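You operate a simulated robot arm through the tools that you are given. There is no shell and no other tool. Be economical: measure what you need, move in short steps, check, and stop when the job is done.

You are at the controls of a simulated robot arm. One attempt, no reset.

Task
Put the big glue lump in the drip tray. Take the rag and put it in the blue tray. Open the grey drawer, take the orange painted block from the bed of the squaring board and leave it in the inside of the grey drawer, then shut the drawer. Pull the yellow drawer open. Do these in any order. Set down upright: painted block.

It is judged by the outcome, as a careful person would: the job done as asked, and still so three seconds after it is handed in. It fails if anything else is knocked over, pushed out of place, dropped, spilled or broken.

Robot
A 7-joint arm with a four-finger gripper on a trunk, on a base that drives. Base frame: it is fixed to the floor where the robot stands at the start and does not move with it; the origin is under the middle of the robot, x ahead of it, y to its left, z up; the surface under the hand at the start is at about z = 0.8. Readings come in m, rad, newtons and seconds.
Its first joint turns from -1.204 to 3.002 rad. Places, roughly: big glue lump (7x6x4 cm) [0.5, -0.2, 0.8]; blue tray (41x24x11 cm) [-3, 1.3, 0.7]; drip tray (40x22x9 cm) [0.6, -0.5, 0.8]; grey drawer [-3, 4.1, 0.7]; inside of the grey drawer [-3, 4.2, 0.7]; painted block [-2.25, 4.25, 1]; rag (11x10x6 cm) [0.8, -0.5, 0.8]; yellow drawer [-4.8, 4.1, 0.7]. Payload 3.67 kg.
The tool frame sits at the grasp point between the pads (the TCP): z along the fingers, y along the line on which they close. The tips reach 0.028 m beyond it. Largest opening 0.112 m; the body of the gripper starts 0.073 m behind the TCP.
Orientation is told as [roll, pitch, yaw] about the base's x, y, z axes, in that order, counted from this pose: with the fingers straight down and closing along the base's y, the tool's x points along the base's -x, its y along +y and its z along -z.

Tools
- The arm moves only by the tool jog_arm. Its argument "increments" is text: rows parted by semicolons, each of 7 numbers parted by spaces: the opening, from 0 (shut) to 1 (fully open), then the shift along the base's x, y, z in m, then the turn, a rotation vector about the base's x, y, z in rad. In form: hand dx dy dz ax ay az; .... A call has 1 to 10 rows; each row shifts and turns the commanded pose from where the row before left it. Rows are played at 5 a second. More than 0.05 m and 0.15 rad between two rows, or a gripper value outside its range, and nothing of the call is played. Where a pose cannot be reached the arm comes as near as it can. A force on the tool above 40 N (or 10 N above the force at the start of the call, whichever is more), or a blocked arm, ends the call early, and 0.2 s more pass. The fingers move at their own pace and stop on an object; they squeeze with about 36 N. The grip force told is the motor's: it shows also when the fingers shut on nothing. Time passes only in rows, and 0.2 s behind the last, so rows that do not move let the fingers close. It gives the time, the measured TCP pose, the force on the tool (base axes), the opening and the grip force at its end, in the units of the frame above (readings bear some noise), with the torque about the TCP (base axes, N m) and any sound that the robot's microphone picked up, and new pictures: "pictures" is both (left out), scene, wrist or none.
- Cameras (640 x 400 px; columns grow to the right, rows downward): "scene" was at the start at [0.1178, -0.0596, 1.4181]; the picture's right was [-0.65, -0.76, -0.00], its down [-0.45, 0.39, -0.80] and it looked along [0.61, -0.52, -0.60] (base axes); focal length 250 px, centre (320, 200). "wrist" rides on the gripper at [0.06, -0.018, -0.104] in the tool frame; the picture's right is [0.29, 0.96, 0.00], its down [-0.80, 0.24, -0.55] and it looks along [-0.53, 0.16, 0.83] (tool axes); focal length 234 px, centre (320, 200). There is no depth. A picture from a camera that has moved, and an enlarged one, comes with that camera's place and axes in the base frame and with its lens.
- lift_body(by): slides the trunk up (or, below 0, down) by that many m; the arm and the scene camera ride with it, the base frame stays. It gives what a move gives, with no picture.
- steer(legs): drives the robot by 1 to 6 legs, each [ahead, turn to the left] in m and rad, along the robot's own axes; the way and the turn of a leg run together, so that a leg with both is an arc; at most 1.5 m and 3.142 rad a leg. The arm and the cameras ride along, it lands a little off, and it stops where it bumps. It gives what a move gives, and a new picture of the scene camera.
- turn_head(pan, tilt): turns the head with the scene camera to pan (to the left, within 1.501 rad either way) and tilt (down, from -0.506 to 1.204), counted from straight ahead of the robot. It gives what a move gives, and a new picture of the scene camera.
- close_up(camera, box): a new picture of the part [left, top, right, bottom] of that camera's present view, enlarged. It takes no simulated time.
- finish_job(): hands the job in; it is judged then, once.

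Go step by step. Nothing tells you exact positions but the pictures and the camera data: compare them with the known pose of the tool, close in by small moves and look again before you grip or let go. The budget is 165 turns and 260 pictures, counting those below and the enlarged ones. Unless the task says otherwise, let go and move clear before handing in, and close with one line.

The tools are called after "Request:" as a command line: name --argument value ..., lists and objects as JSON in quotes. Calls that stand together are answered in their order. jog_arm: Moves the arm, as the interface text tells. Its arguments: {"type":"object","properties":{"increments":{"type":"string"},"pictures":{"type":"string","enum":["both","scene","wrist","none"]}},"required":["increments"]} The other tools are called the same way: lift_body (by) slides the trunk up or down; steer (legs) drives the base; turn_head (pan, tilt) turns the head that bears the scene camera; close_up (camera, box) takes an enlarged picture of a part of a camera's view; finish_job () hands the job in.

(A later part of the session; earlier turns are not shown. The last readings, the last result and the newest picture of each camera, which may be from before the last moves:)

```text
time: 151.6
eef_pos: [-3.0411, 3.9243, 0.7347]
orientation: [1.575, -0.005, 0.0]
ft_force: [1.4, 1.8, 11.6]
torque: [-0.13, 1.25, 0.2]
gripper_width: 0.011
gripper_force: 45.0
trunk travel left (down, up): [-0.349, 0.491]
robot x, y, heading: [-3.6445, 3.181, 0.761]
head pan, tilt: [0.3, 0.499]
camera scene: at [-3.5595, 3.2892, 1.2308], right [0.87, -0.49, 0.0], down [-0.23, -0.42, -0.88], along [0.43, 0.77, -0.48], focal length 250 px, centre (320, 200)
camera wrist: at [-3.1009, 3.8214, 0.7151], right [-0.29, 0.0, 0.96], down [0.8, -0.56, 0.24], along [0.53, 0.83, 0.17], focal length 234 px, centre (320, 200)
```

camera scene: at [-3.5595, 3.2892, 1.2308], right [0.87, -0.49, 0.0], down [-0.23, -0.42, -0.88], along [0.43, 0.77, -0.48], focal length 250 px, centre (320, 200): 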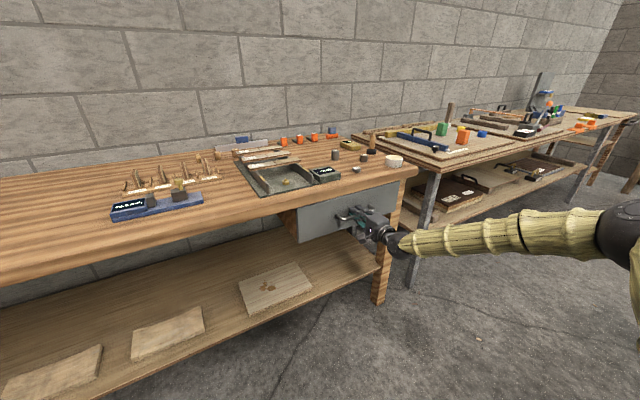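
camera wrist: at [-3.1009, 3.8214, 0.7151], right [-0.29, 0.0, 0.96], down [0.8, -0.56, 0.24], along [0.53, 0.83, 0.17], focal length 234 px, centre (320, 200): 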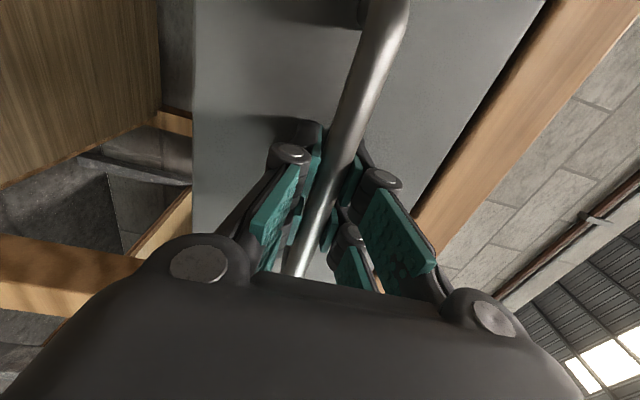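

Gripped. I'll pull the grey drawer open about 25 cm.

Request:
jog_arm --increments "0 0 -0.01 0.003 0 0 0;0 0 -0.02 0 0 0 0;0 0 -0.025 0 0 0 0;0 0 -0.03 0 0 0 0;0 0 -0.03 0 0 0 0;0 0 -0.03 0 0 0 0;0 0 -0.03 0 0 0 0;0 0 -0.03 0 0 0 0;0 0 -0.03 0 0 0 0;0 0 -0.02 0 0 0 0"

```text
time: 153.8
eef_pos: [-3.0418, 3.669, 0.7356]
orientation: [1.575, -0.006, 0.0]
ft_force: [4.8, -1.7, 4.9]
torque: [-0.04, 1.11, -0.91]
gripper_width: 0.0112
gripper_force: 44.9
trunk travel left (down, up): [-0.349, 0.491]
robot x, y, heading: [-3.646, 3.1732, 0.754]
head pan, tilt: [0.3, 0.499]
camera scene: at [-3.5585, 3.2891, 1.2306], right [0.87, -0.49, 0.0], down [-0.24, -0.42, -0.88], along [0.43, 0.77, -0.48], focal length 250 px, centre (320, 200)
camera wrist: at [-3.1015, 3.5658, 0.7153], right [-0.29, 0.0, 0.96], down [0.8, -0.55, 0.24], along [0.53, 0.83, 0.16], focal length 234 px, centre (320, 200)
```

scene: 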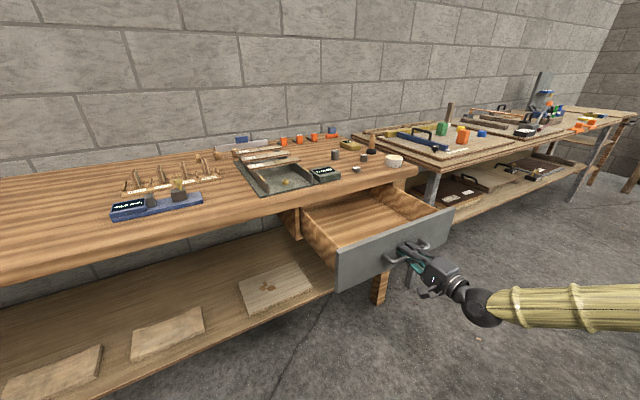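
wrist: 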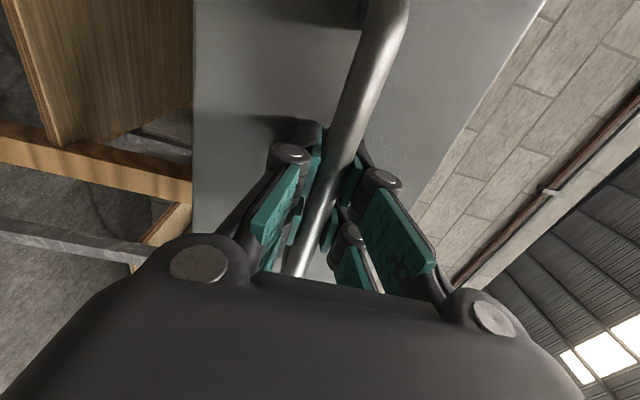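

The drawer is open about 25 cm. I'll release, back the fingers off the bar and raise the hand clear.

Request:
jog_arm --increments "0.5 0 0 0 0 0 0;0.6 0 0 0 0 0 0;0.6 0 -0.02 0 0 0 0;0.6 0 -0.03 0 0 0 0;0.6 0 -0.03 0 0 0 0;0.6 -0.02 -0.02 0 0 0 0;0.6 -0.03 -0.02 0 0 0 0;0.6 0 0 0 0 0 0" --pictures "scene"

Request:
lift_body --by 0.35

Request:
turn_head --pan 0.0 --tilt 0.6

```text
time: 155.6
eef_pos: [-3.0886, 3.5486, 0.7331]
orientation: [1.574, -0.005, 0.001]
ft_force: [0.3, 0.4, -0.7]
torque: [-0.01, 0.02, 0.01]
gripper_width: 0.0672
gripper_force: 0.0
trunk travel left (down, up): [-0.349, 0.491]
robot x, y, heading: [-3.6436, 3.1757, 0.76]
head pan, tilt: [0.3, 0.499]
camera scene: at [-3.5589, 3.2894, 1.2306], right [0.87, -0.49, 0.0], down [-0.23, -0.42, -0.88], along [0.43, 0.77, -0.48], focal length 250 px, centre (320, 200)
```

scene: 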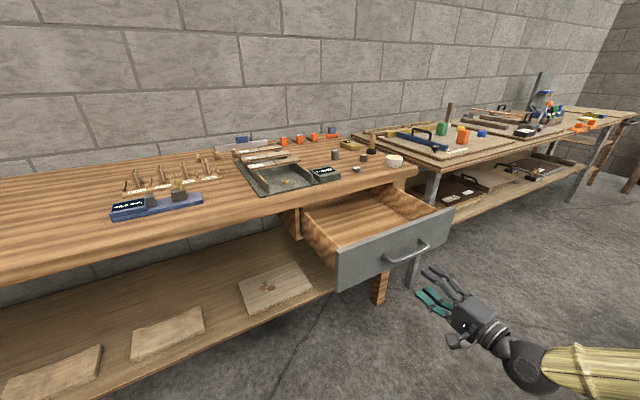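

```text
time: 159.0
eef_pos: [-3.0899, 3.5487, 1.0838]
orientation: [1.571, -0.005, 0.0]
ft_force: [-0.4, 0.1, 0.1]
torque: [-0.01, -0.02, 0.05]
gripper_width: 0.0672
gripper_force: 0.1
trunk travel left (down, up): [-0.699, 0.141]
robot x, y, heading: [-3.6431, 3.1775, 0.763]
head pan, tilt: [0.3, 0.499]
```

```text
time: 159.8
eef_pos: [-3.0891, 3.5496, 1.0831]
orientation: [1.572, -0.004, -0.001]
ft_force: [1.1, -0.4, -0.1]
torque: [0.01, 0.05, 0.0]
gripper_width: 0.0672
gripper_force: 0.1
trunk travel left (down, up): [-0.699, 0.141]
robot x, y, heading: [-3.6388, 3.1776, 0.762]
head pan, tilt: [0.0, 0.6]
camera scene: at [-3.5393, 3.2711, 1.5715], right [0.69, -0.72, 0.0], down [-0.41, -0.39, -0.83], along [0.6, 0.57, -0.56], focal length 250 px, centre (320, 200)
```

scene: 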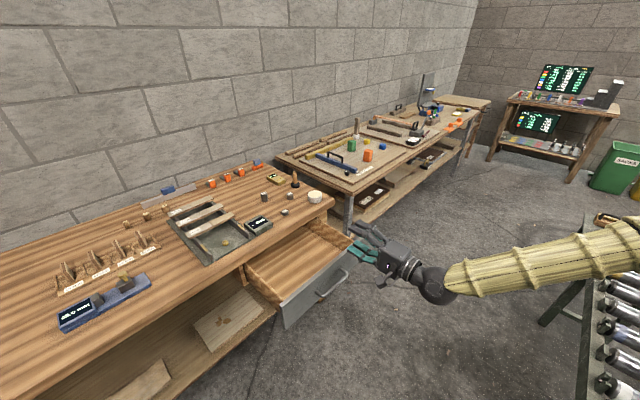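

I'll return the tool to pointing down, then drive around the roller table to reach the squaring board from the east side without passing the open drawer.

Request:
jog_arm --increments "0.6 0 -0.01 0 -0.15 0 0;0.6 0 -0.01 0 -0.15 0 0;0.6 0 -0.01 0 -0.15 0 0;0.6 0 -0.01 0 -0.15 0 0;0.6 0 -0.01 0 -0.15 0 0;0.6 0 -0.01 0 -0.15 0 0;0.6 0 0 0 -0.15 0 0;0.6 0 0 0 -0.15 0 0;0.6 0 0 0 -0.15 0 0;0.6 0 0 0 -0.15 0 0" --pictures "none"

Request:
jog_arm --increments "0.6 0 0 0 -0.07 0 0;0.6 0 0 0 0 0 0.15;0.6 0 0 0 0 0 0.15;0.6 0 0 0 0 0 0.15;0.6 0 0 0 0 0 0.15;0.6 0 0 0 0 0 0.15;0.6 0 0 0 0 0 0" --pictures "scene"

```text
time: 162.0
eef_pos: [-3.092, 3.4907, 1.0829]
orientation: [0.071, 0.0, 0.004]
ft_force: [-0.1, -0.6, 0.3]
torque: [-0.03, -0.02, 0.01]
gripper_width: 0.0669
gripper_force: 0.1
trunk travel left (down, up): [-0.699, 0.141]
robot x, y, heading: [-3.6458, 3.1797, 0.759]
head pan, tilt: [0.0, 0.6]
```

```text
time: 163.6
eef_pos: [-3.0899, 3.4885, 1.0844]
orientation: [0.005, 0.002, 0.756]
ft_force: [0.3, 0.5, 0.0]
torque: [0.02, 0.0, -0.02]
gripper_width: 0.0674
gripper_force: 0.0
trunk travel left (down, up): [-0.699, 0.141]
robot x, y, heading: [-3.6403, 3.1759, 0.757]
head pan, tilt: [0.0, 0.6]
camera scene: at [-3.5394, 3.2711, 1.5715], right [0.69, -0.73, 0.0], down [-0.41, -0.39, -0.82], along [0.6, 0.57, -0.57], focal length 250 px, centre (320, 200)
```

scene: 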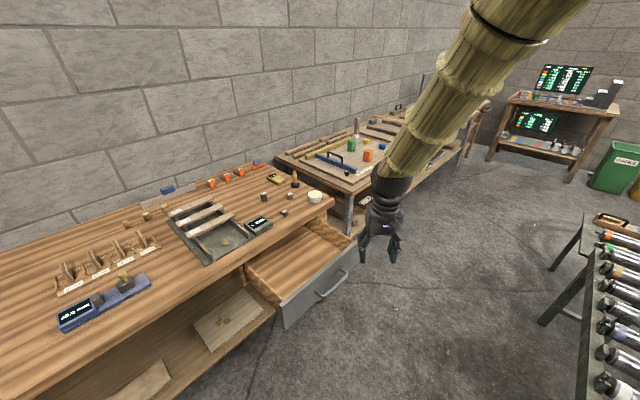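

I'll drive back and around: back up, face south, go to y≈2.06, then face east.

Request:
steer --legs '[[-0.5, 0], [0, -2.33], [0.77, 0], [0, 1.57]]'

```text
time: 179.7
eef_pos: [-3.377, 1.9514, 1.0828]
orientation: [0.003, 0.0, 0.06]
ft_force: [-0.4, 0.5, -0.8]
torque: [-0.02, -0.03, 0.01]
gripper_width: 0.0672
gripper_force: 0.1
trunk travel left (down, up): [-0.699, 0.141]
robot x, y, heading: [-4.0013, 2.0677, 0.066]
head pan, tilt: [0.0, 0.6]
camera scene: at [-3.8598, 2.0718, 1.5715], right [0.07, -1.0, 0.0], down [-0.56, -0.04, -0.82], along [0.82, 0.05, -0.57], focal length 250 px, centre (320, 200)
```

scene: 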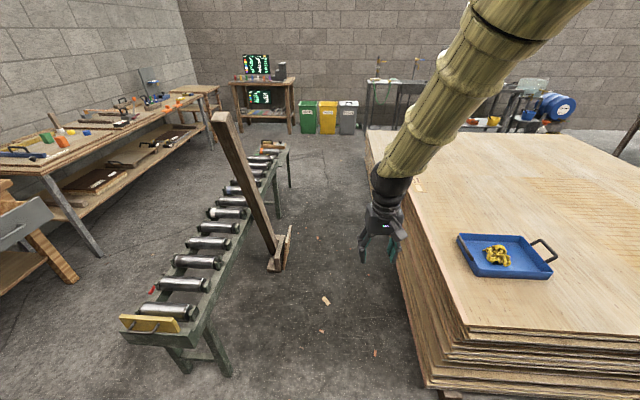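

The corridor is clear and centred near y≈2.05. I'll correct the heading and drive east.

Request:
steer --legs '[[0, -0.066], [1.5, 0], [1.5, 0]]'

```text
time: 194.7
eef_pos: [-0.3761, 1.8952, 1.0833]
orientation: [0.003, 0.0, -0.013]
ft_force: [0.1, -0.2, 0.5]
torque: [0.04, -0.01, -0.01]
gripper_width: 0.0672
gripper_force: 0.0
trunk travel left (down, up): [-0.699, 0.141]
robot x, y, heading: [-0.9877, 2.0555, -0.007]
head pan, tilt: [0.0, 0.6]
camera scene: at [-0.8482, 2.0511, 1.5715], right [-0.01, -1.0, 0.0], down [-0.57, 0.01, -0.82], along [0.82, -0.01, -0.57], focal length 250 px, centre (320, 200)
```

scene: 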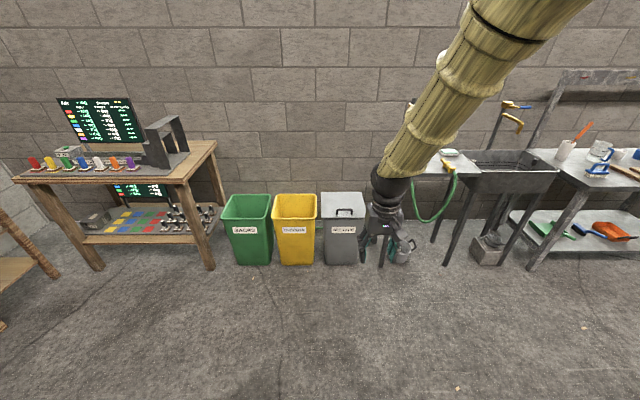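

Next I'll raise the trunk a bit for clearance, drive north to y≈3.2 at x≈-0.74 and turn west.

Request:
lift_body --by 0.12

Request:
steer --legs '[[0.25, 0], [0, 1.577], [1.17, 0], [0, 1.57]]'

```text
time: 196.2
eef_pos: [-0.3769, 1.8947, 1.2024]
orientation: [0.003, 0.0, -0.011]
ft_force: [-1.0, -0.5, 0.3]
torque: [-0.04, -0.02, -0.01]
gripper_width: 0.0671
gripper_force: 0.0
trunk travel left (down, up): [-0.819, 0.021]
robot x, y, heading: [-0.9891, 2.0544, -0.006]
head pan, tilt: [0.0, 0.6]
```

```text
time: 211.2
eef_pos: [-1.3546, 3.3856, 1.2021]
orientation: [0.003, 0.0, 3.117]
ft_force: [-0.6, 0.4, -1.0]
torque: [0.0, -0.01, -0.02]
gripper_width: 0.0675
gripper_force: 0.0
trunk travel left (down, up): [-0.819, 0.021]
robot x, y, heading: [-0.7404, 3.2197, 3.123]
head pan, tilt: [0.0, 0.6]
camera scene: at [-0.8804, 3.2216, 1.6915], right [0.02, 1.0, 0.0], down [0.56, -0.01, -0.82], along [-0.82, 0.02, -0.57], focal length 250 px, centre (320, 200)
```

scene: 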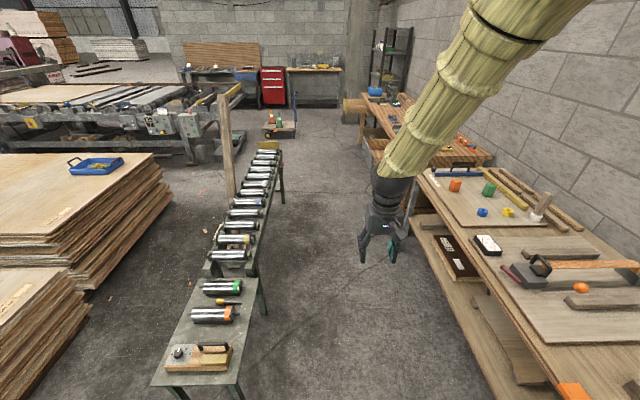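

I see the squaring board with the orange block near (-2.2,4.11,0.87). I'll drive west along the corridor to about (-2.45,3.38), then turn to face north-west.

Request:
steer --legs '[[0, -0.075], [1.5, 0], [0.2, 0], [0, -0.85]]'

Request:
turn_head --pan -0.6 --tilt 0.65

```text
time: 222.5
eef_pos: [-2.6646, 3.9781, 1.203]
orientation: [0.004, 0.001, 2.184]
ft_force: [-0.7, 0.7, 0.2]
torque: [0.0, -0.01, -0.02]
gripper_width: 0.0674
gripper_force: 0.1
trunk travel left (down, up): [-0.819, 0.021]
robot x, y, heading: [-2.4338, 3.3858, 2.189]
head pan, tilt: [0.0, 0.6]
camera scene: at [-2.5133, 3.5, 1.6915], right [0.82, 0.58, 0.0], down [0.33, -0.46, -0.82], along [-0.48, 0.67, -0.57], focal length 250 px, centre (320, 200)
```

scene: 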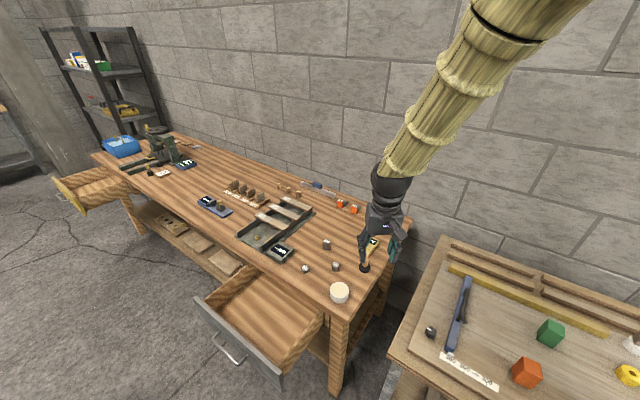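

```text
time: 223.5
eef_pos: [-2.6653, 3.978, 1.203]
orientation: [0.004, 0.0, 2.184]
ft_force: [-0.9, 0.4, 0.5]
torque: [-0.02, -0.01, 0.0]
gripper_width: 0.0673
gripper_force: 0.0
trunk travel left (down, up): [-0.819, 0.021]
robot x, y, heading: [-2.4337, 3.3883, 2.185]
head pan, tilt: [-0.6, 0.649]
camera scene: at [-2.4637, 3.5147, 1.6872], right [1.0, 0.02, 0.0], down [0.01, -0.6, -0.8], along [-0.01, 0.8, -0.6], focal length 250 px, centre (320, 200)
```

scene: 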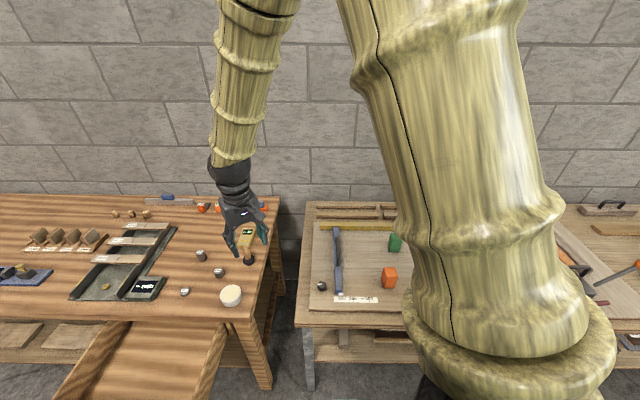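

The orange block is at about (-2.204,4.105,0.88). I'll zoom in on it to see its shape.

Request:
close_up --camera "scene" --box '[300, 200, 460, 300]'

```text
4.00 times, centred on (380, 250) of scene
camera zoom: at [-2.4637, 3.5147, 1.6872], right [1.0, 0.02, 0.0], down [0.01, -0.6, -0.8], along [-0.01, 0.8, -0.6], focal length 1002 px, centre (80, 0)
```

zoom: 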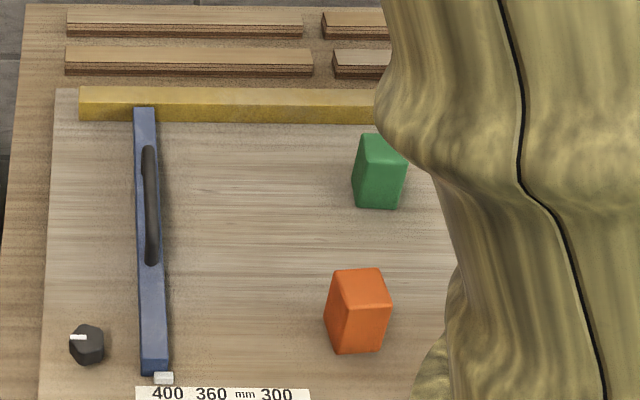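

The block is about 5×5×6.5 cm and stands upright on the bed (z≈0.85). I'll swing the hand over it at height, turning the yaw so the fingers close along x.

Request:
jog_arm --increments "0.9 0.046 0.0127 0 0 0 -0.061;0.9 0.046 0.0127 0 0 0 -0.061;0.9 0.046 0.0127 0 0 0 -0.061;0.9 0.046 0.0127 0 0 0 -0.061;0.9 0.046 0.0127 0 0 0 -0.061;0.9 0.046 0.0127 0 0 0 -0.061;0.9 0.046 0.0127 0 0 0 -0.061;0.9 0.046 0.0127 0 0 0 -0.061;0.9 0.046 0.0127 0 0 0 -0.061;0.9 0.046 0.0127 0 0 0 -0.061"

```text
time: 225.7
eef_pos: [-2.2033, 4.1068, 1.1991]
orientation: [0.006, 0.0, 1.573]
ft_force: [0.9, -0.4, 1.2]
torque: [0.0, 0.03, -0.02]
gripper_width: 0.1007
gripper_force: 0.0
trunk travel left (down, up): [-0.819, 0.021]
robot x, y, heading: [-2.4335, 3.3874, 2.184]
head pan, tilt: [-0.6, 0.649]
camera scene: at [-2.4606, 3.516, 1.6872], right [1.0, 0.02, 0.0], down [0.01, -0.61, -0.8], along [-0.01, 0.8, -0.61], focal length 250 px, centre (320, 200)
camera wrist: at [-2.1845, 4.047, 1.3022], right [-0.96, -0.29, 0.01], down [-0.24, 0.8, 0.55], along [-0.17, 0.53, -0.83], focal length 234 px, centre (320, 200)
```

scene: 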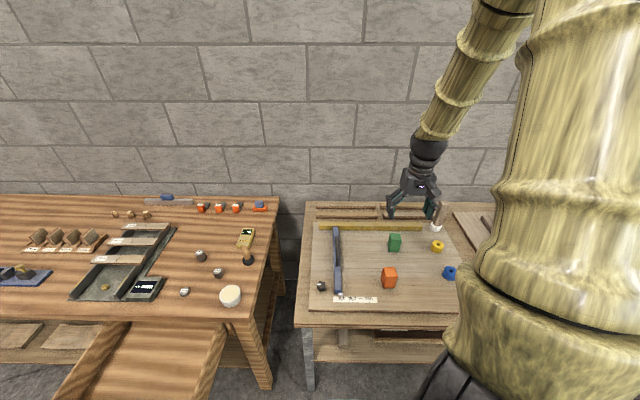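
wrist: 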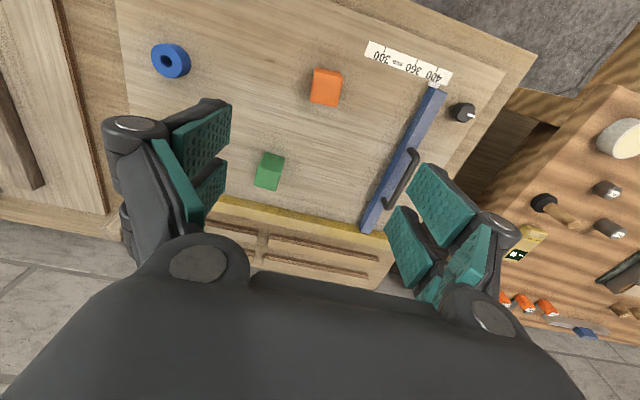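

The wrist view puts the block at about (-2.213,4.10). I'll lower the trunk 0.2 m and check alignment.

Request:
lift_body --by -0.2

Request:
jog_arm --increments "0.9 -0.009 -0.006 0 0 0 0;0.9 0 0 0 0 0 0" --pictures "wrist"

```text
time: 227.8
eef_pos: [-2.2063, 4.105, 1.0007]
orientation: [0.004, 0.001, 1.571]
ft_force: [-0.7, -0.2, -1.1]
torque: [0.03, -0.01, 0.0]
gripper_width: 0.1009
gripper_force: 0.0
trunk travel left (down, up): [-0.619, 0.221]
robot x, y, heading: [-2.4365, 3.3902, 2.184]
head pan, tilt: [-0.6, 0.649]
```

```text
time: 228.4
eef_pos: [-2.2139, 4.0993, 0.9993]
orientation: [0.005, -0.001, 1.573]
ft_force: [0.1, 0.0, -0.3]
torque: [-0.02, 0.03, 0.01]
gripper_width: 0.1009
gripper_force: 0.1
trunk travel left (down, up): [-0.619, 0.221]
robot x, y, heading: [-2.4341, 3.3892, 2.187]
head pan, tilt: [-0.6, 0.649]
camera wrist: at [-2.196, 4.0405, 1.1027], right [-0.96, -0.29, 0.0], down [-0.24, 0.8, 0.55], along [-0.16, 0.53, -0.83], focal length 234 px, centre (320, 200)
```

wrist: 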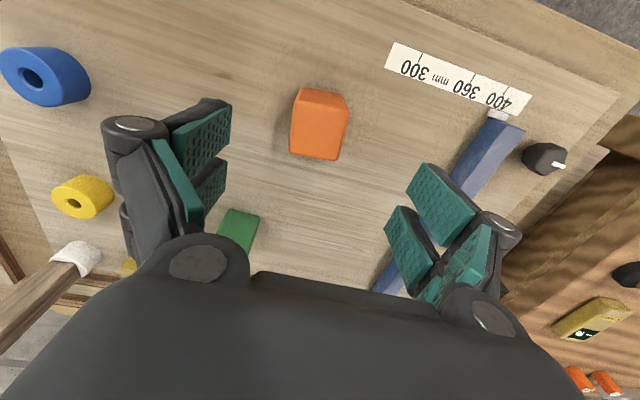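

Request:
close_up --camera "wrist" --box '[272, 75, 368, 170]'

```text
4.21 times, centred on (320, 122) of wrist
camera zoom: at [-2.196, 4.0405, 1.1027], right [-0.96, -0.29, 0.0], down [-0.24, 0.8, 0.55], along [-0.16, 0.53, -0.83], focal length 986 px, centre (320, 526)
```

zoom: 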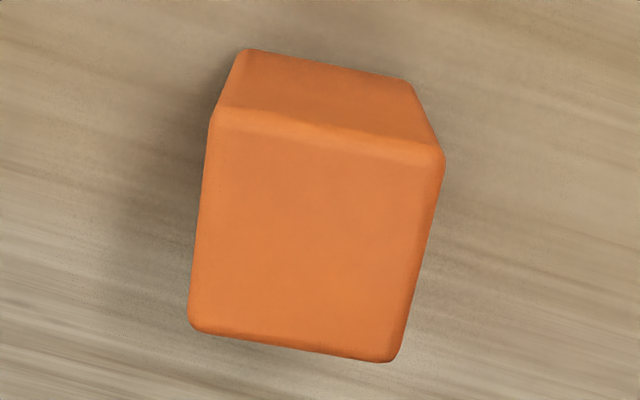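

The block is rotated about +0.125 rad and is 4.2 cm wide. I'll match the yaw, descend and grip.

Request:
jog_arm --increments "0.9 0.002 0 0 0 0 0.125;0.9 0 0 -0.04 0 0 0;0.9 0 0 -0.04 0 0 0;0.9 0 0 -0.03 0 0 0;0.9 0 0 0 0 0 0;0 0 0 0 0 0 0;0 0 0 0 0 0 0;0 0 0 0 0 0 0;0 0 0 0 0 0 0"

```text
time: 230.4
eef_pos: [-2.2156, 4.0995, 0.8899]
orientation: [0.004, 0.001, 1.698]
ft_force: [0.2, -1.0, -0.1]
torque: [-0.05, -0.01, 0.0]
gripper_width: 0.0442
gripper_force: 36.3
trunk travel left (down, up): [-0.619, 0.221]
robot x, y, heading: [-2.4331, 3.3876, 2.19]
head pan, tilt: [-0.6, 0.649]
camera scene: at [-2.4632, 3.5149, 1.4872], right [1.0, 0.02, 0.0], down [0.01, -0.6, -0.8], along [-0.01, 0.8, -0.6], focal length 250 px, centre (320, 200)
camera wrist: at [-2.1891, 4.0436, 0.9928], right [-0.91, -0.41, 0.0], down [-0.34, 0.76, 0.55], along [-0.23, 0.51, -0.83], focal length 234 px, centre (320, 200)
```

scene: 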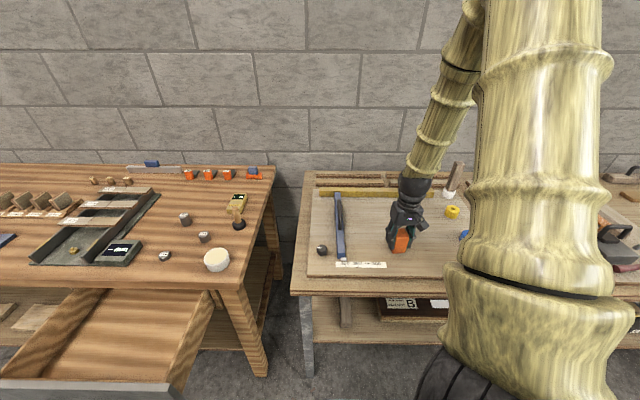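
wrist: 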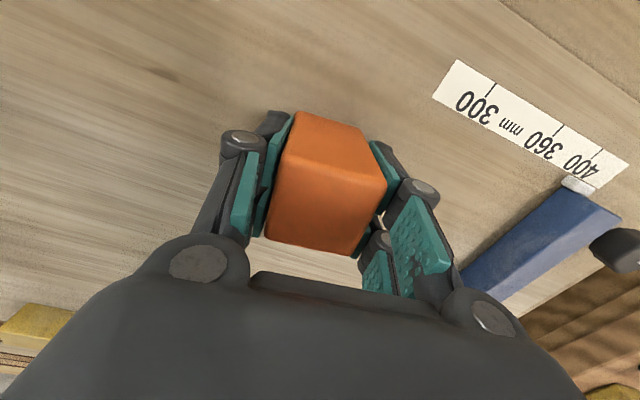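

Block gripped (4.4 cm). I'll lift it straight up and start west toward the drawer.

Request:
jog_arm --increments "0 0 0 0.03 0 0 0;0 0 0 0.045 0 0 0;0 0 0 0.045 0 0 0;0 0 0 0.045 0 0 0;0 0 0 0.045 0 0 0;0 -0.045 0 0 0 0 0.035;0 -0.045 0 0 0 0 0.035;0 -0.045 0 0 0 0 0.035;0 -0.045 0 0 0 0 0.035;0 -0.045 0 0 0 0 0.035" --pictures "wrist"

Request:
turn_head --pan 0.1 --tilt 0.75

```text
time: 232.7
eef_pos: [-2.439, 4.0989, 1.1023]
orientation: [0.004, 0.002, 1.872]
ft_force: [0.5, 1.3, -0.6]
torque: [0.01, -0.06, 0.01]
gripper_width: 0.0442
gripper_force: 35.7
trunk travel left (down, up): [-0.619, 0.221]
robot x, y, heading: [-2.4365, 3.3858, 2.187]
head pan, tilt: [-0.6, 0.649]
camera wrist: at [-2.4037, 4.048, 1.2054], right [-0.83, -0.56, 0.0], down [-0.46, 0.69, 0.55], along [-0.31, 0.46, -0.83], focal length 234 px, centre (320, 200)
```

wrist: 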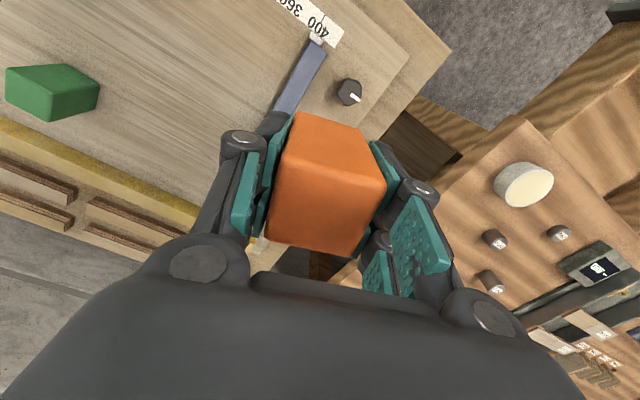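

```text
time: 233.7
eef_pos: [-2.4364, 4.0978, 1.1032]
orientation: [0.004, 0.001, 1.873]
ft_force: [-0.1, 0.3, -0.7]
torque: [0.03, -0.03, -0.01]
gripper_width: 0.0446
gripper_force: 36.3
trunk travel left (down, up): [-0.619, 0.221]
robot x, y, heading: [-2.4371, 3.388, 2.187]
head pan, tilt: [0.099, 0.75]
camera scene: at [-2.5162, 3.4906, 1.4786], right [0.75, 0.66, 0.0], down [0.45, -0.52, -0.73], along [-0.48, 0.55, -0.68], focal length 250 px, centre (320, 200)
```

scene: 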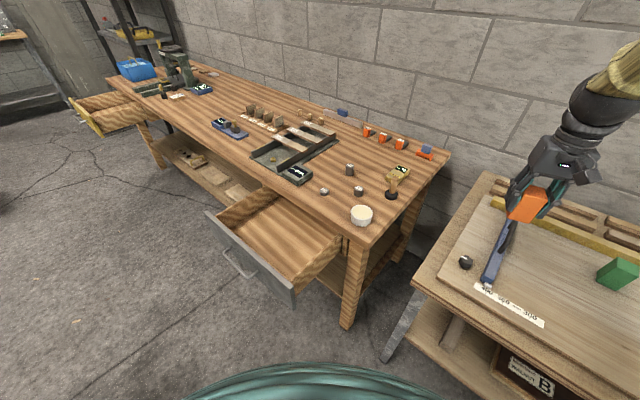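

The open drawer is clearly visible. I'll continue over it.

Request:
jog_arm --increments "0 -0.045 -0.006 0 0 0 0.035;0 -0.045 -0.006 0 0 0 0.035;0 -0.045 -0.006 0 0 0 0.035;0 -0.045 -0.006 0 0 0 0.035;0 -0.045 -0.006 0 0 0 0.035;0 -0.045 -0.006 0 0 0 0.035;0 -0.045 -0.006 0 0 0 0.035;0 -0.045 -0.006 0 0 0 0.035" --pictures "none"

Request:
jog_arm --increments "0 -0.034 -0.034 0 0 0 0;0 -0.034 -0.034 0 0 0 0;0 -0.034 -0.034 0 0 0 0;0 -0.034 -0.034 0 0 0 0;0 -0.034 -0.034 0 0 0 0;0 -0.034 -0.034 0 0 0 0;0 -0.036 -0.034 0 0 0 0;0 0 0 0 0 0 0"

```text
time: 235.5
eef_pos: [-2.7997, 4.051, 1.1002]
orientation: [0.003, 0.001, 2.154]
ft_force: [-0.4, 1.2, 0.4]
torque: [0.0, -0.01, 0.03]
gripper_width: 0.0444
gripper_force: 36.3
trunk travel left (down, up): [-0.619, 0.221]
robot x, y, heading: [-2.4328, 3.388, 2.191]
head pan, tilt: [0.099, 0.75]
```

```text
time: 237.1
eef_pos: [-3.0064, 3.8795, 1.1447]
orientation: [0.121, 0.015, 2.078]
ft_force: [-0.7, -0.1, -1.0]
torque: [0.02, 0.04, 0.02]
gripper_width: 0.0445
gripper_force: 36.3
trunk travel left (down, up): [-0.619, 0.221]
robot x, y, heading: [-2.4327, 3.3871, 2.186]
head pan, tilt: [0.099, 0.75]
stopped in row 7: the arm was blocked; the commanded pose is now the measured one
camera scene: at [-2.5172, 3.4902, 1.4786], right [0.75, 0.66, 0.0], down [0.45, -0.51, -0.73], along [-0.48, 0.55, -0.68], focal length 250 px, centre (320, 200)
camera wrist: at [-2.9514, 3.8443, 1.2466], right [-0.69, -0.71, 0.12], down [-0.54, 0.62, 0.57], along [-0.48, 0.33, -0.82], focal length 234 px, centre (320, 200)
```

scene: 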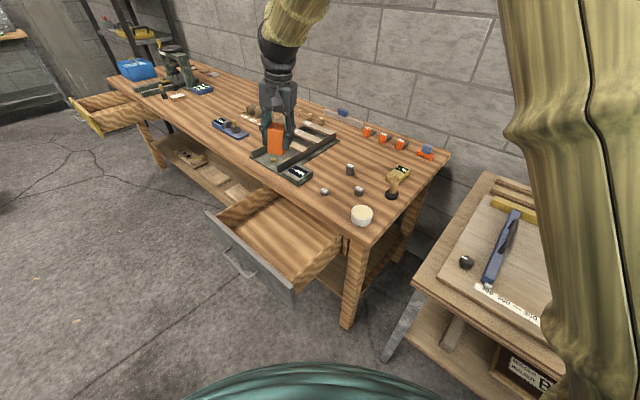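
wrist: 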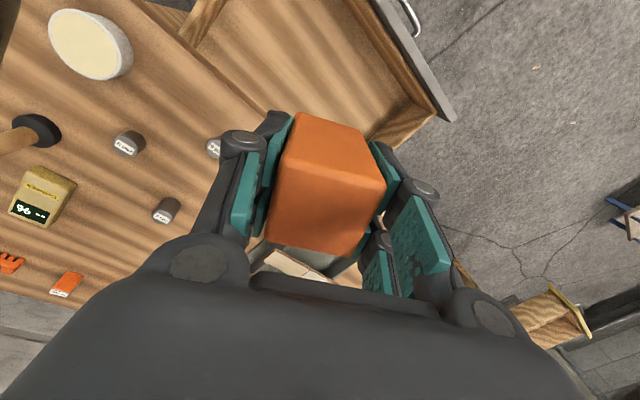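

The arm hit the same joint limit on its left side. I'll turn the base left by 0.6 rad so the drawer falls to the arm's right, then level and move over the drawer.

Request:
steer --legs '[[0, 0.6]]'

```text
time: 239.1
eef_pos: [-3.1833, 3.4776, 1.1453]
orientation: [0.121, 0.016, 2.668]
ft_force: [0.4, -0.6, -0.4]
torque: [0.0, 0.02, -0.04]
gripper_width: 0.044
gripper_force: 36.0
trunk travel left (down, up): [-0.619, 0.221]
robot x, y, heading: [-2.44, 3.3899, 2.778]
head pan, tilt: [0.099, 0.75]
camera scene: at [-2.5607, 3.4257, 1.4786], right [0.26, 0.97, 0.0], down [0.66, -0.18, -0.73], along [-0.71, 0.19, -0.68], focal length 250 px, centre (320, 200)
```

scene: 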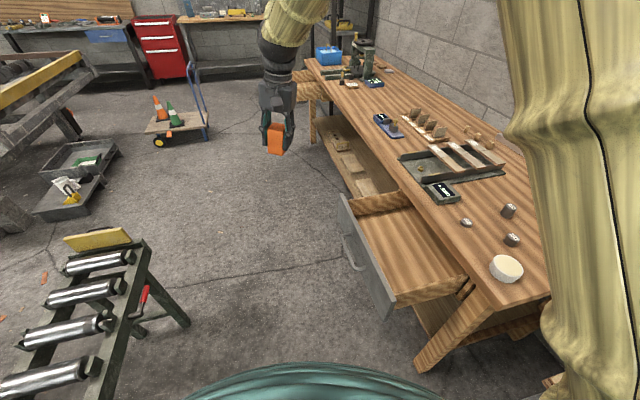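

Now I'll move over the open part of the drawer (target about (-3.05,3.815)), levelling and squaring the yaw on the way.

Request:
jog_arm --increments "0 0.0166 0.042 0 0.0144 -0.005 0.059;0 0.0166 0.042 0 0.0144 -0.005 0.059;0 0.0166 0.042 -0.01 0.0144 -0.005 0.059;0 0.0166 0.042 -0.01 0.0144 -0.005 0.059;0 0.0166 0.042 -0.01 0.0144 -0.005 0.059;0 0.0166 0.042 -0.01 0.0144 -0.005 0.059;0 0.0166 0.042 0 0.0144 -0.005 0.059;0 0.0166 0.042 0 0.0144 -0.005 0.059;0 0 0 0 0 0 0"

```text
time: 241.1
eef_pos: [-3.0498, 3.8138, 1.1063]
orientation: [-0.002, 0.028, 3.14]
ft_force: [0.4, 0.2, -0.1]
torque: [0.03, -0.03, -0.04]
gripper_width: 0.0443
gripper_force: 36.2
trunk travel left (down, up): [-0.619, 0.221]
robot x, y, heading: [-2.4361, 3.3903, 2.777]
head pan, tilt: [0.099, 0.75]
camera scene: at [-2.561, 3.4246, 1.4786], right [0.26, 0.97, 0.0], down [0.66, -0.18, -0.73], along [-0.71, 0.19, -0.68], focal length 250 px, centre (320, 200)
camera wrist: at [-2.9926, 3.8324, 1.2103], right [0.29, -0.96, 0.01], down [-0.81, -0.24, 0.53], along [-0.51, -0.16, -0.85], focal length 234 px, centre (320, 200)
```

scene: 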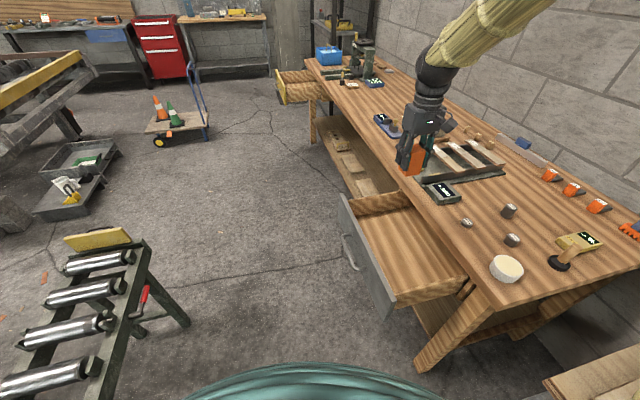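
wrist: 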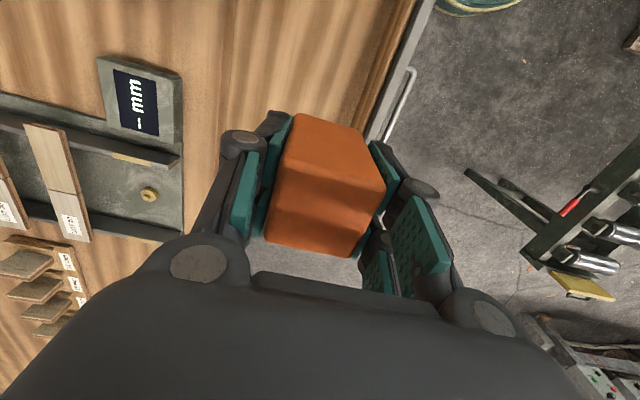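

The pose matches the gap: front panel inner face at y≈3.73, bench edge at ≈3.917. I'll correct the small pitch and lower partway, then check.

Request:
jog_arm --increments "0 0 0 0 0 0.028 0;0 0 0 -0.045 0 0 0;0 0 0 -0.045 0 0 0;0 0 0 -0.045 0 0 0;0 0 0 -0.045 0 0 0;0 0 0 -0.035 0 0 0;0 0 0 0 0 0 0"

```text
time: 242.7
eef_pos: [-3.0485, 3.8136, 0.8901]
orientation: [0.0, -0.001, 3.138]
ft_force: [0.4, 0.1, -0.6]
torque: [-0.01, 0.01, -0.01]
gripper_width: 0.0445
gripper_force: 36.4
trunk travel left (down, up): [-0.619, 0.221]
robot x, y, heading: [-2.438, 3.3882, 2.778]
head pan, tilt: [0.099, 0.75]
camera scene: at [-2.5599, 3.4261, 1.4787], right [0.26, 0.97, 0.0], down [0.66, -0.18, -0.73], along [-0.71, 0.19, -0.68], focal length 250 px, centre (320, 200)
camera wrist: at [-2.9881, 3.8323, 0.993], right [0.29, -0.96, 0.0], down [-0.8, -0.24, 0.55], along [-0.53, -0.16, -0.83], focal length 234 px, centre (320, 200)
```

scene: 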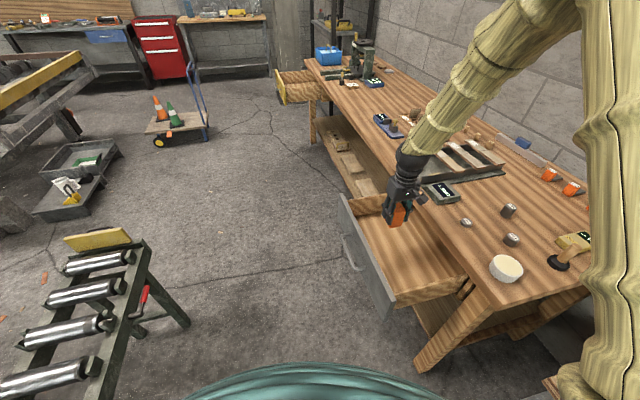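
wrist: 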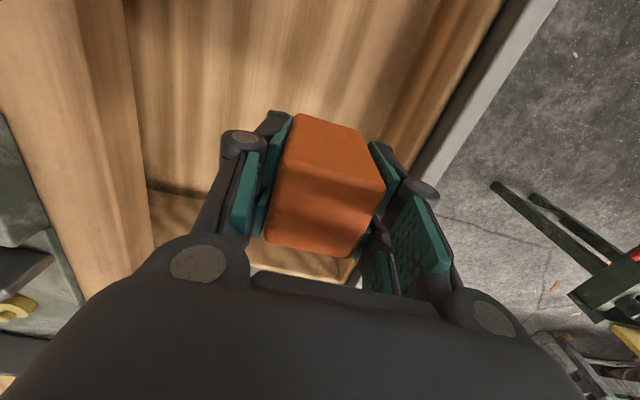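

The block is centred in the drawer opening. I'll lower until it touches the drawer floor.

Request:
jog_arm --increments "0 0 0 -0.045 0 0 0;0 0 0 -0.045 0 0 0;0 0 0 -0.04 0 0 0;0 0 0 -0.03 0 0 0;0 0 0 -0.015 0 0 0;0 0 0 -0.01 0 0 0;0 0 0 -0.01 0 0 0"

```text
time: 244.2
eef_pos: [-3.0501, 3.8117, 0.7099]
orientation: [0.001, -0.002, 3.14]
ft_force: [6.3, -1.8, 17.5]
torque: [-0.25, -0.35, 0.03]
gripper_width: 0.0444
gripper_force: 35.7
trunk travel left (down, up): [-0.619, 0.221]
robot x, y, heading: [-2.4396, 3.3891, 2.778]
head pan, tilt: [0.099, 0.75]
stopped in row 7: the force on the tool passed its limit at 69 N (the readings are from after the stop); the commanded pose is now the measured one
camera scene: at [-2.5589, 3.4255, 1.4786], right [0.26, 0.97, 0.0], down [0.66, -0.18, -0.73], along [-0.71, 0.19, -0.68], focal length 250 px, centre (320, 200)
camera wrist: at [-2.9898, 3.8308, 0.8126], right [0.29, -0.96, 0.0], down [-0.8, -0.24, 0.56], along [-0.53, -0.16, -0.83], focal length 234 px, centre (320, 200)
```

scene: 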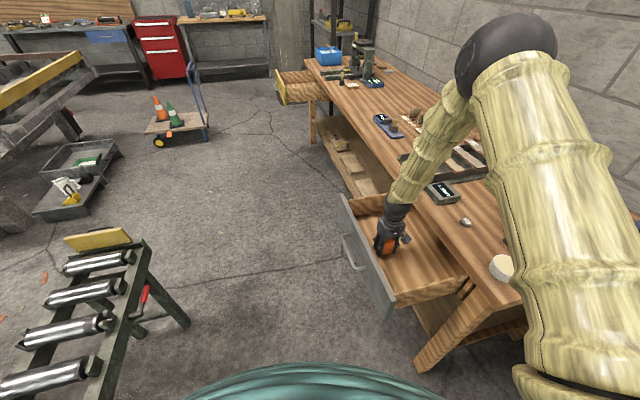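
wrist: 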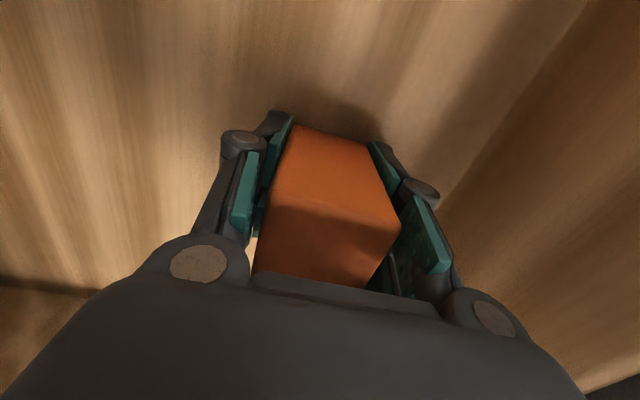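

The floor is reached and the block slid up slightly in the grip. I'll ease off 2 mm and open gently.

Request:
jog_arm --increments "0 0 0 0.002 0 0 0;0.5 0 0 0 0 0 0;0.6 0 0 0 0 0 0;0.6 0 0 0 0 0 0"

```text
time: 245.2
eef_pos: [-3.0509, 3.812, 0.711]
orientation: [0.0, -0.001, 3.14]
ft_force: [-0.6, 1.3, 0.7]
torque: [0.02, 0.0, 0.01]
gripper_width: 0.067
gripper_force: 0.1
trunk travel left (down, up): [-0.619, 0.221]
robot x, y, heading: [-2.4318, 3.3905, 2.781]
head pan, tilt: [0.099, 0.75]
camera scene: at [-2.5604, 3.4262, 1.4786], right [0.26, 0.97, 0.0], down [0.66, -0.18, -0.73], along [-0.71, 0.19, -0.68], focal length 250 px, centre (320, 200)
camera wrist: at [-2.9905, 3.8315, 0.8131], right [0.29, -0.96, 0.0], down [-0.8, -0.24, 0.55], along [-0.53, -0.16, -0.83], focal length 234 px, centre (320, 200)
```

scene: 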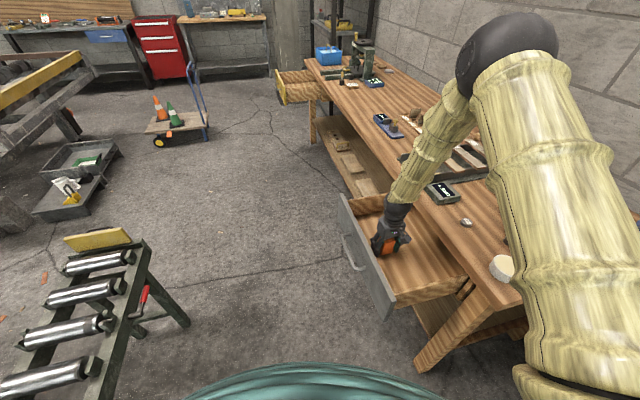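
wrist: 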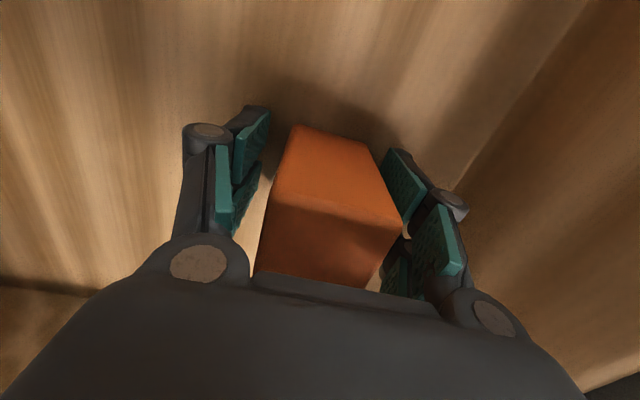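

The block is released. I'll rise straight up and check that it stands upright.

Request:
jog_arm --increments "0.7 0 0 0.02 0 0 0;0.7 0 0 0.03 0 0 0;0.7 0 0 0.045 0 0 0;0.7 0 0 0.045 0 0 0;0.7 0 0 0.045 0 0 0;0.7 0 0 0.045 0 0 0;0.7 0 0 0 0 0 0"

```text
time: 246.8
eef_pos: [-3.0511, 3.8111, 0.9407]
orientation: [0.001, 0.001, 3.14]
ft_force: [0.1, 0.3, 0.1]
torque: [-0.02, -0.03, -0.01]
gripper_width: 0.0784
gripper_force: 0.0
trunk travel left (down, up): [-0.619, 0.221]
robot x, y, heading: [-2.4312, 3.3912, 2.779]
head pan, tilt: [0.099, 0.75]
camera scene: at [-2.5614, 3.4268, 1.4785], right [0.26, 0.97, 0.0], down [0.66, -0.18, -0.73], along [-0.71, 0.19, -0.68], focal length 250 px, centre (320, 200)
camera wrist: at [-2.9915, 3.8296, 1.043], right [0.29, -0.96, 0.0], down [-0.8, -0.24, 0.55], along [-0.53, -0.16, -0.83], focal length 234 px, centre (320, 200)
```

scene: 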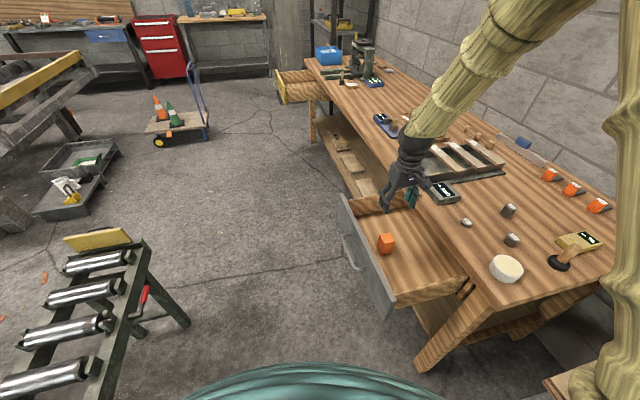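
wrist: 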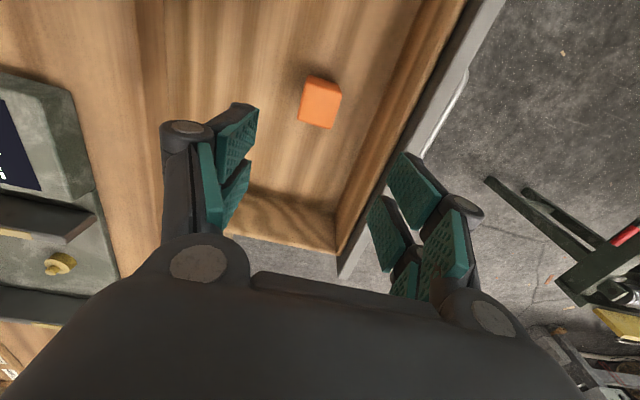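

Request:
close_up --camera "wrist" --box '[272, 55, 368, 150]'

Request:
close_up --camera "scene" --box '[336, 210, 432, 270]'

```text
4.21 times, centred on (320, 102) of wrist
camera zoom: at [-2.9915, 3.8296, 1.043], right [0.29, -0.96, 0.0], down [-0.8, -0.24, 0.55], along [-0.53, -0.16, -0.83], focal length 986 px, centre (320, 610)
```

zoom: 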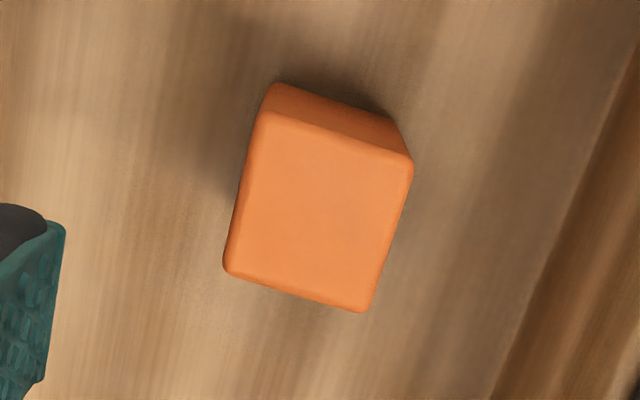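

```text
6.67 times, centred on (384, 240) of scene
camera zoom: at [-2.5614, 3.4268, 1.4785], right [0.26, 0.97, 0.0], down [0.66, -0.18, -0.73], along [-0.71, 0.19, -0.68], focal length 1669 px, centre (-107, -67)
```

zoom: 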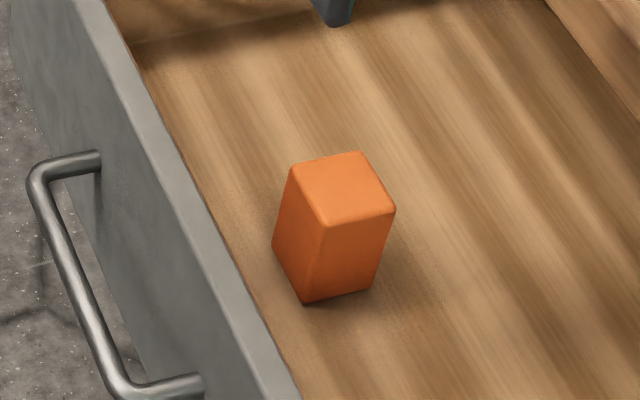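

The block stands upright in the drawer. Next I'll close the fingers, move the hand out in front of the drawer and tilt the tool forward, ready to push it shut.

Request:
jog_arm --increments "0.5 0 0 0.03 0 0 0;0.3 0 -0.045 0 0 0 0;0 0 -0.045 0 0 0 0;0 0 -0.045 0 0 0 0;0 0 -0.045 0 0 0 0;0 0 -0.045 0 0 0 0;0 0 -0.045 0 0 0 0;0 0 -0.045 0 0 0 0;0 0 0 0 0 0 0" --pictures "none"

Request:
jog_arm --increments "0 0 0 0 0.14 0 0;0 0 0 0 0.14 0 0;0 0 0 0 0.14 0 0;0 0 0 0 0.14 0 0;0 0 0 0 0.14 0 0;0 0 0 0 0.14 0 0;0 0 0 0 0.14 0 0;0 0 0 0 0.14 0 0;0 0 0 0 0 0 0"

```text
time: 248.8
eef_pos: [-3.0573, 3.5113, 0.9742]
orientation: [0.047, 0.001, 3.103]
ft_force: [-0.3, -0.5, -0.2]
torque: [0.02, 0.02, 0.05]
gripper_width: 0.0
gripper_force: 36.2
trunk travel left (down, up): [-0.619, 0.221]
robot x, y, heading: [-2.4347, 3.3888, 2.784]
head pan, tilt: [0.099, 0.75]
```

```text
time: 249.3
eef_pos: [-3.0662, 3.5272, 1.0004]
orientation: [-0.101, -0.022, 3.055]
ft_force: [-0.4, -0.4, 0.3]
torque: [0.01, -0.01, 0.01]
gripper_width: 0.0001
gripper_force: 36.0
trunk travel left (down, up): [-0.619, 0.221]
robot x, y, heading: [-2.4363, 3.3885, 2.781]
head pan, tilt: [0.099, 0.75]
stopped in row 2: the arm was blocked; the commanded pose is now the measured one
camera scene: at [-2.5619, 3.4264, 1.4785], right [0.26, 0.97, 0.0], down [0.66, -0.18, -0.73], along [-0.71, 0.19, -0.68], focal length 250 px, centre (320, 200)
camera wrist: at [-3.0038, 3.5316, 1.1027], right [0.2, -0.97, -0.1], down [-0.81, -0.23, 0.54], along [-0.55, -0.03, -0.83], focal length 234 px, centre (320, 200)
```

scene: 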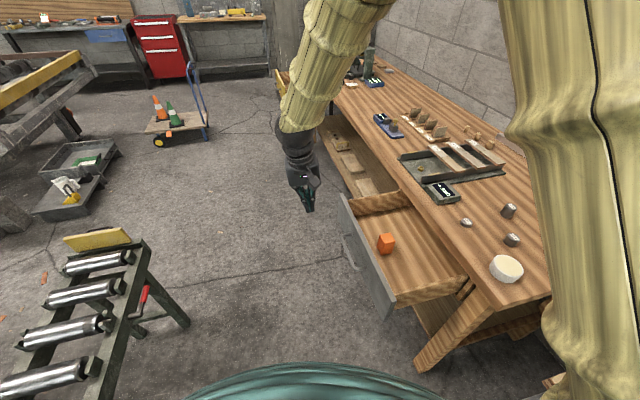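
wrist: 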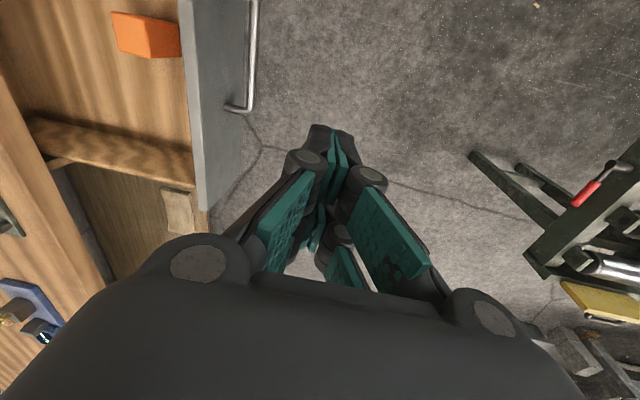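

The arm is at its left limit again. I'll turn the base left a further 0.35 rad so the drawer front is to the arm's right, then set the gripper's thin side toward the bench for the push.

Request:
steer --legs '[[0, 0.35]]'

Request:
jog_arm --increments "0 -0.01 0.02 -0.01 0 0 -0.15;0 -0.01 0.02 -0.01 0 0 -0.15;0 -0.01 0.02 -0.01 0 0 -0.15;0 0 0.02 -0.01 0 0 -0.15;0 0 0.02 0 0 0 -0.15;0 0 0.02 0 0 0 -0.15;0 0 0.02 0 0 0 -0.15;0 0 0.02 0 0 0 -0.15;0 0 0.02 0 0 0 -0.15;0 0 0 0 0 0 -0.15"

```text
time: 250.8
eef_pos: [-3.0738, 3.3055, 1.0006]
orientation: [-0.103, -0.021, -2.878]
ft_force: [-0.7, 0.4, -0.8]
torque: [-0.03, 0.01, 0.0]
gripper_width: 0.0
gripper_force: 35.4
trunk travel left (down, up): [-0.619, 0.221]
robot x, y, heading: [-2.433, 3.3877, 3.13]
head pan, tilt: [0.099, 0.75]
camera scene: at [-2.5663, 3.3799, 1.4786], right [-0.09, 1.0, 0.0], down [0.68, 0.06, -0.73], along [-0.73, -0.06, -0.68], focal length 250 px, centre (320, 200)
```

scene: 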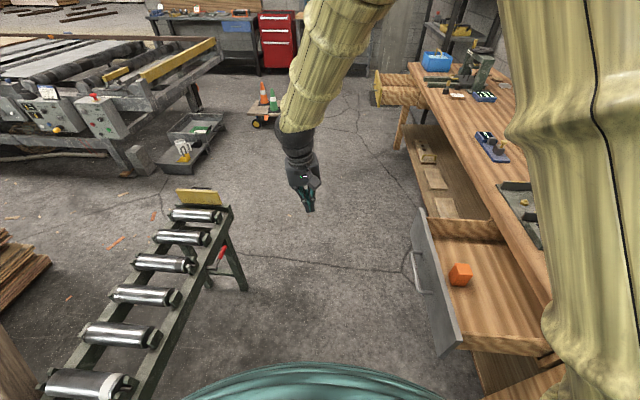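

```text
time: 253.0
eef_pos: [-3.1125, 3.4968, 0.9742]
orientation: [-0.072, 0.046, 1.86]
ft_force: [-0.3, -0.6, 0.2]
torque: [0.0, -0.04, -0.01]
gripper_width: 0.0001
gripper_force: 35.4
trunk travel left (down, up): [-0.619, 0.221]
robot x, y, heading: [-2.4344, 3.3895, 3.129]
head pan, tilt: [0.099, 0.75]
camera scene: at [-2.5662, 3.3805, 1.4787], right [-0.09, 1.0, 0.0], down [0.68, 0.06, -0.73], along [-0.73, -0.06, -0.68], focal length 250 px, centre (320, 200)
camera wrist: at [-3.0861, 3.4484, 1.0815], right [-0.83, -0.55, -0.06], down [-0.5, 0.71, 0.5], along [-0.24, 0.44, -0.87], focal length 234 px, centre (320, 200)
```

scene: 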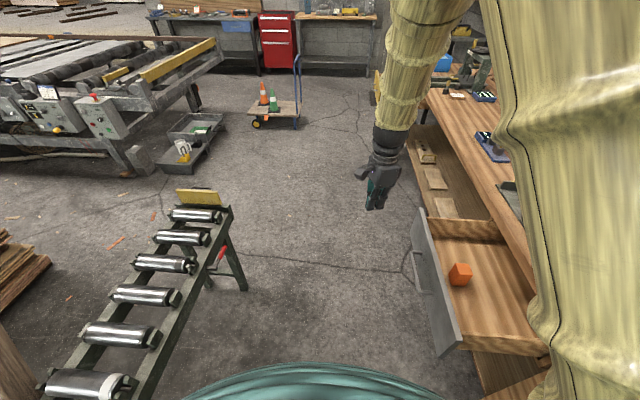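
wrist: 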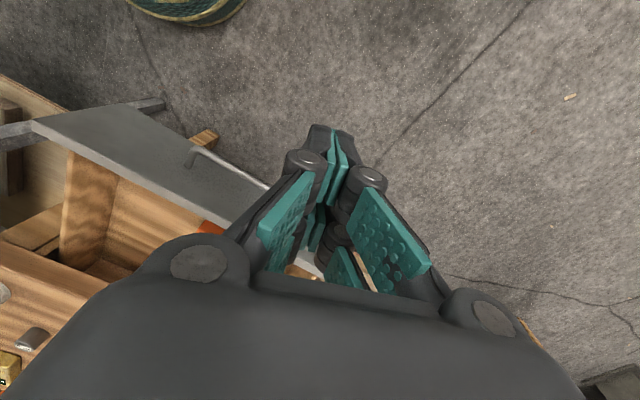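

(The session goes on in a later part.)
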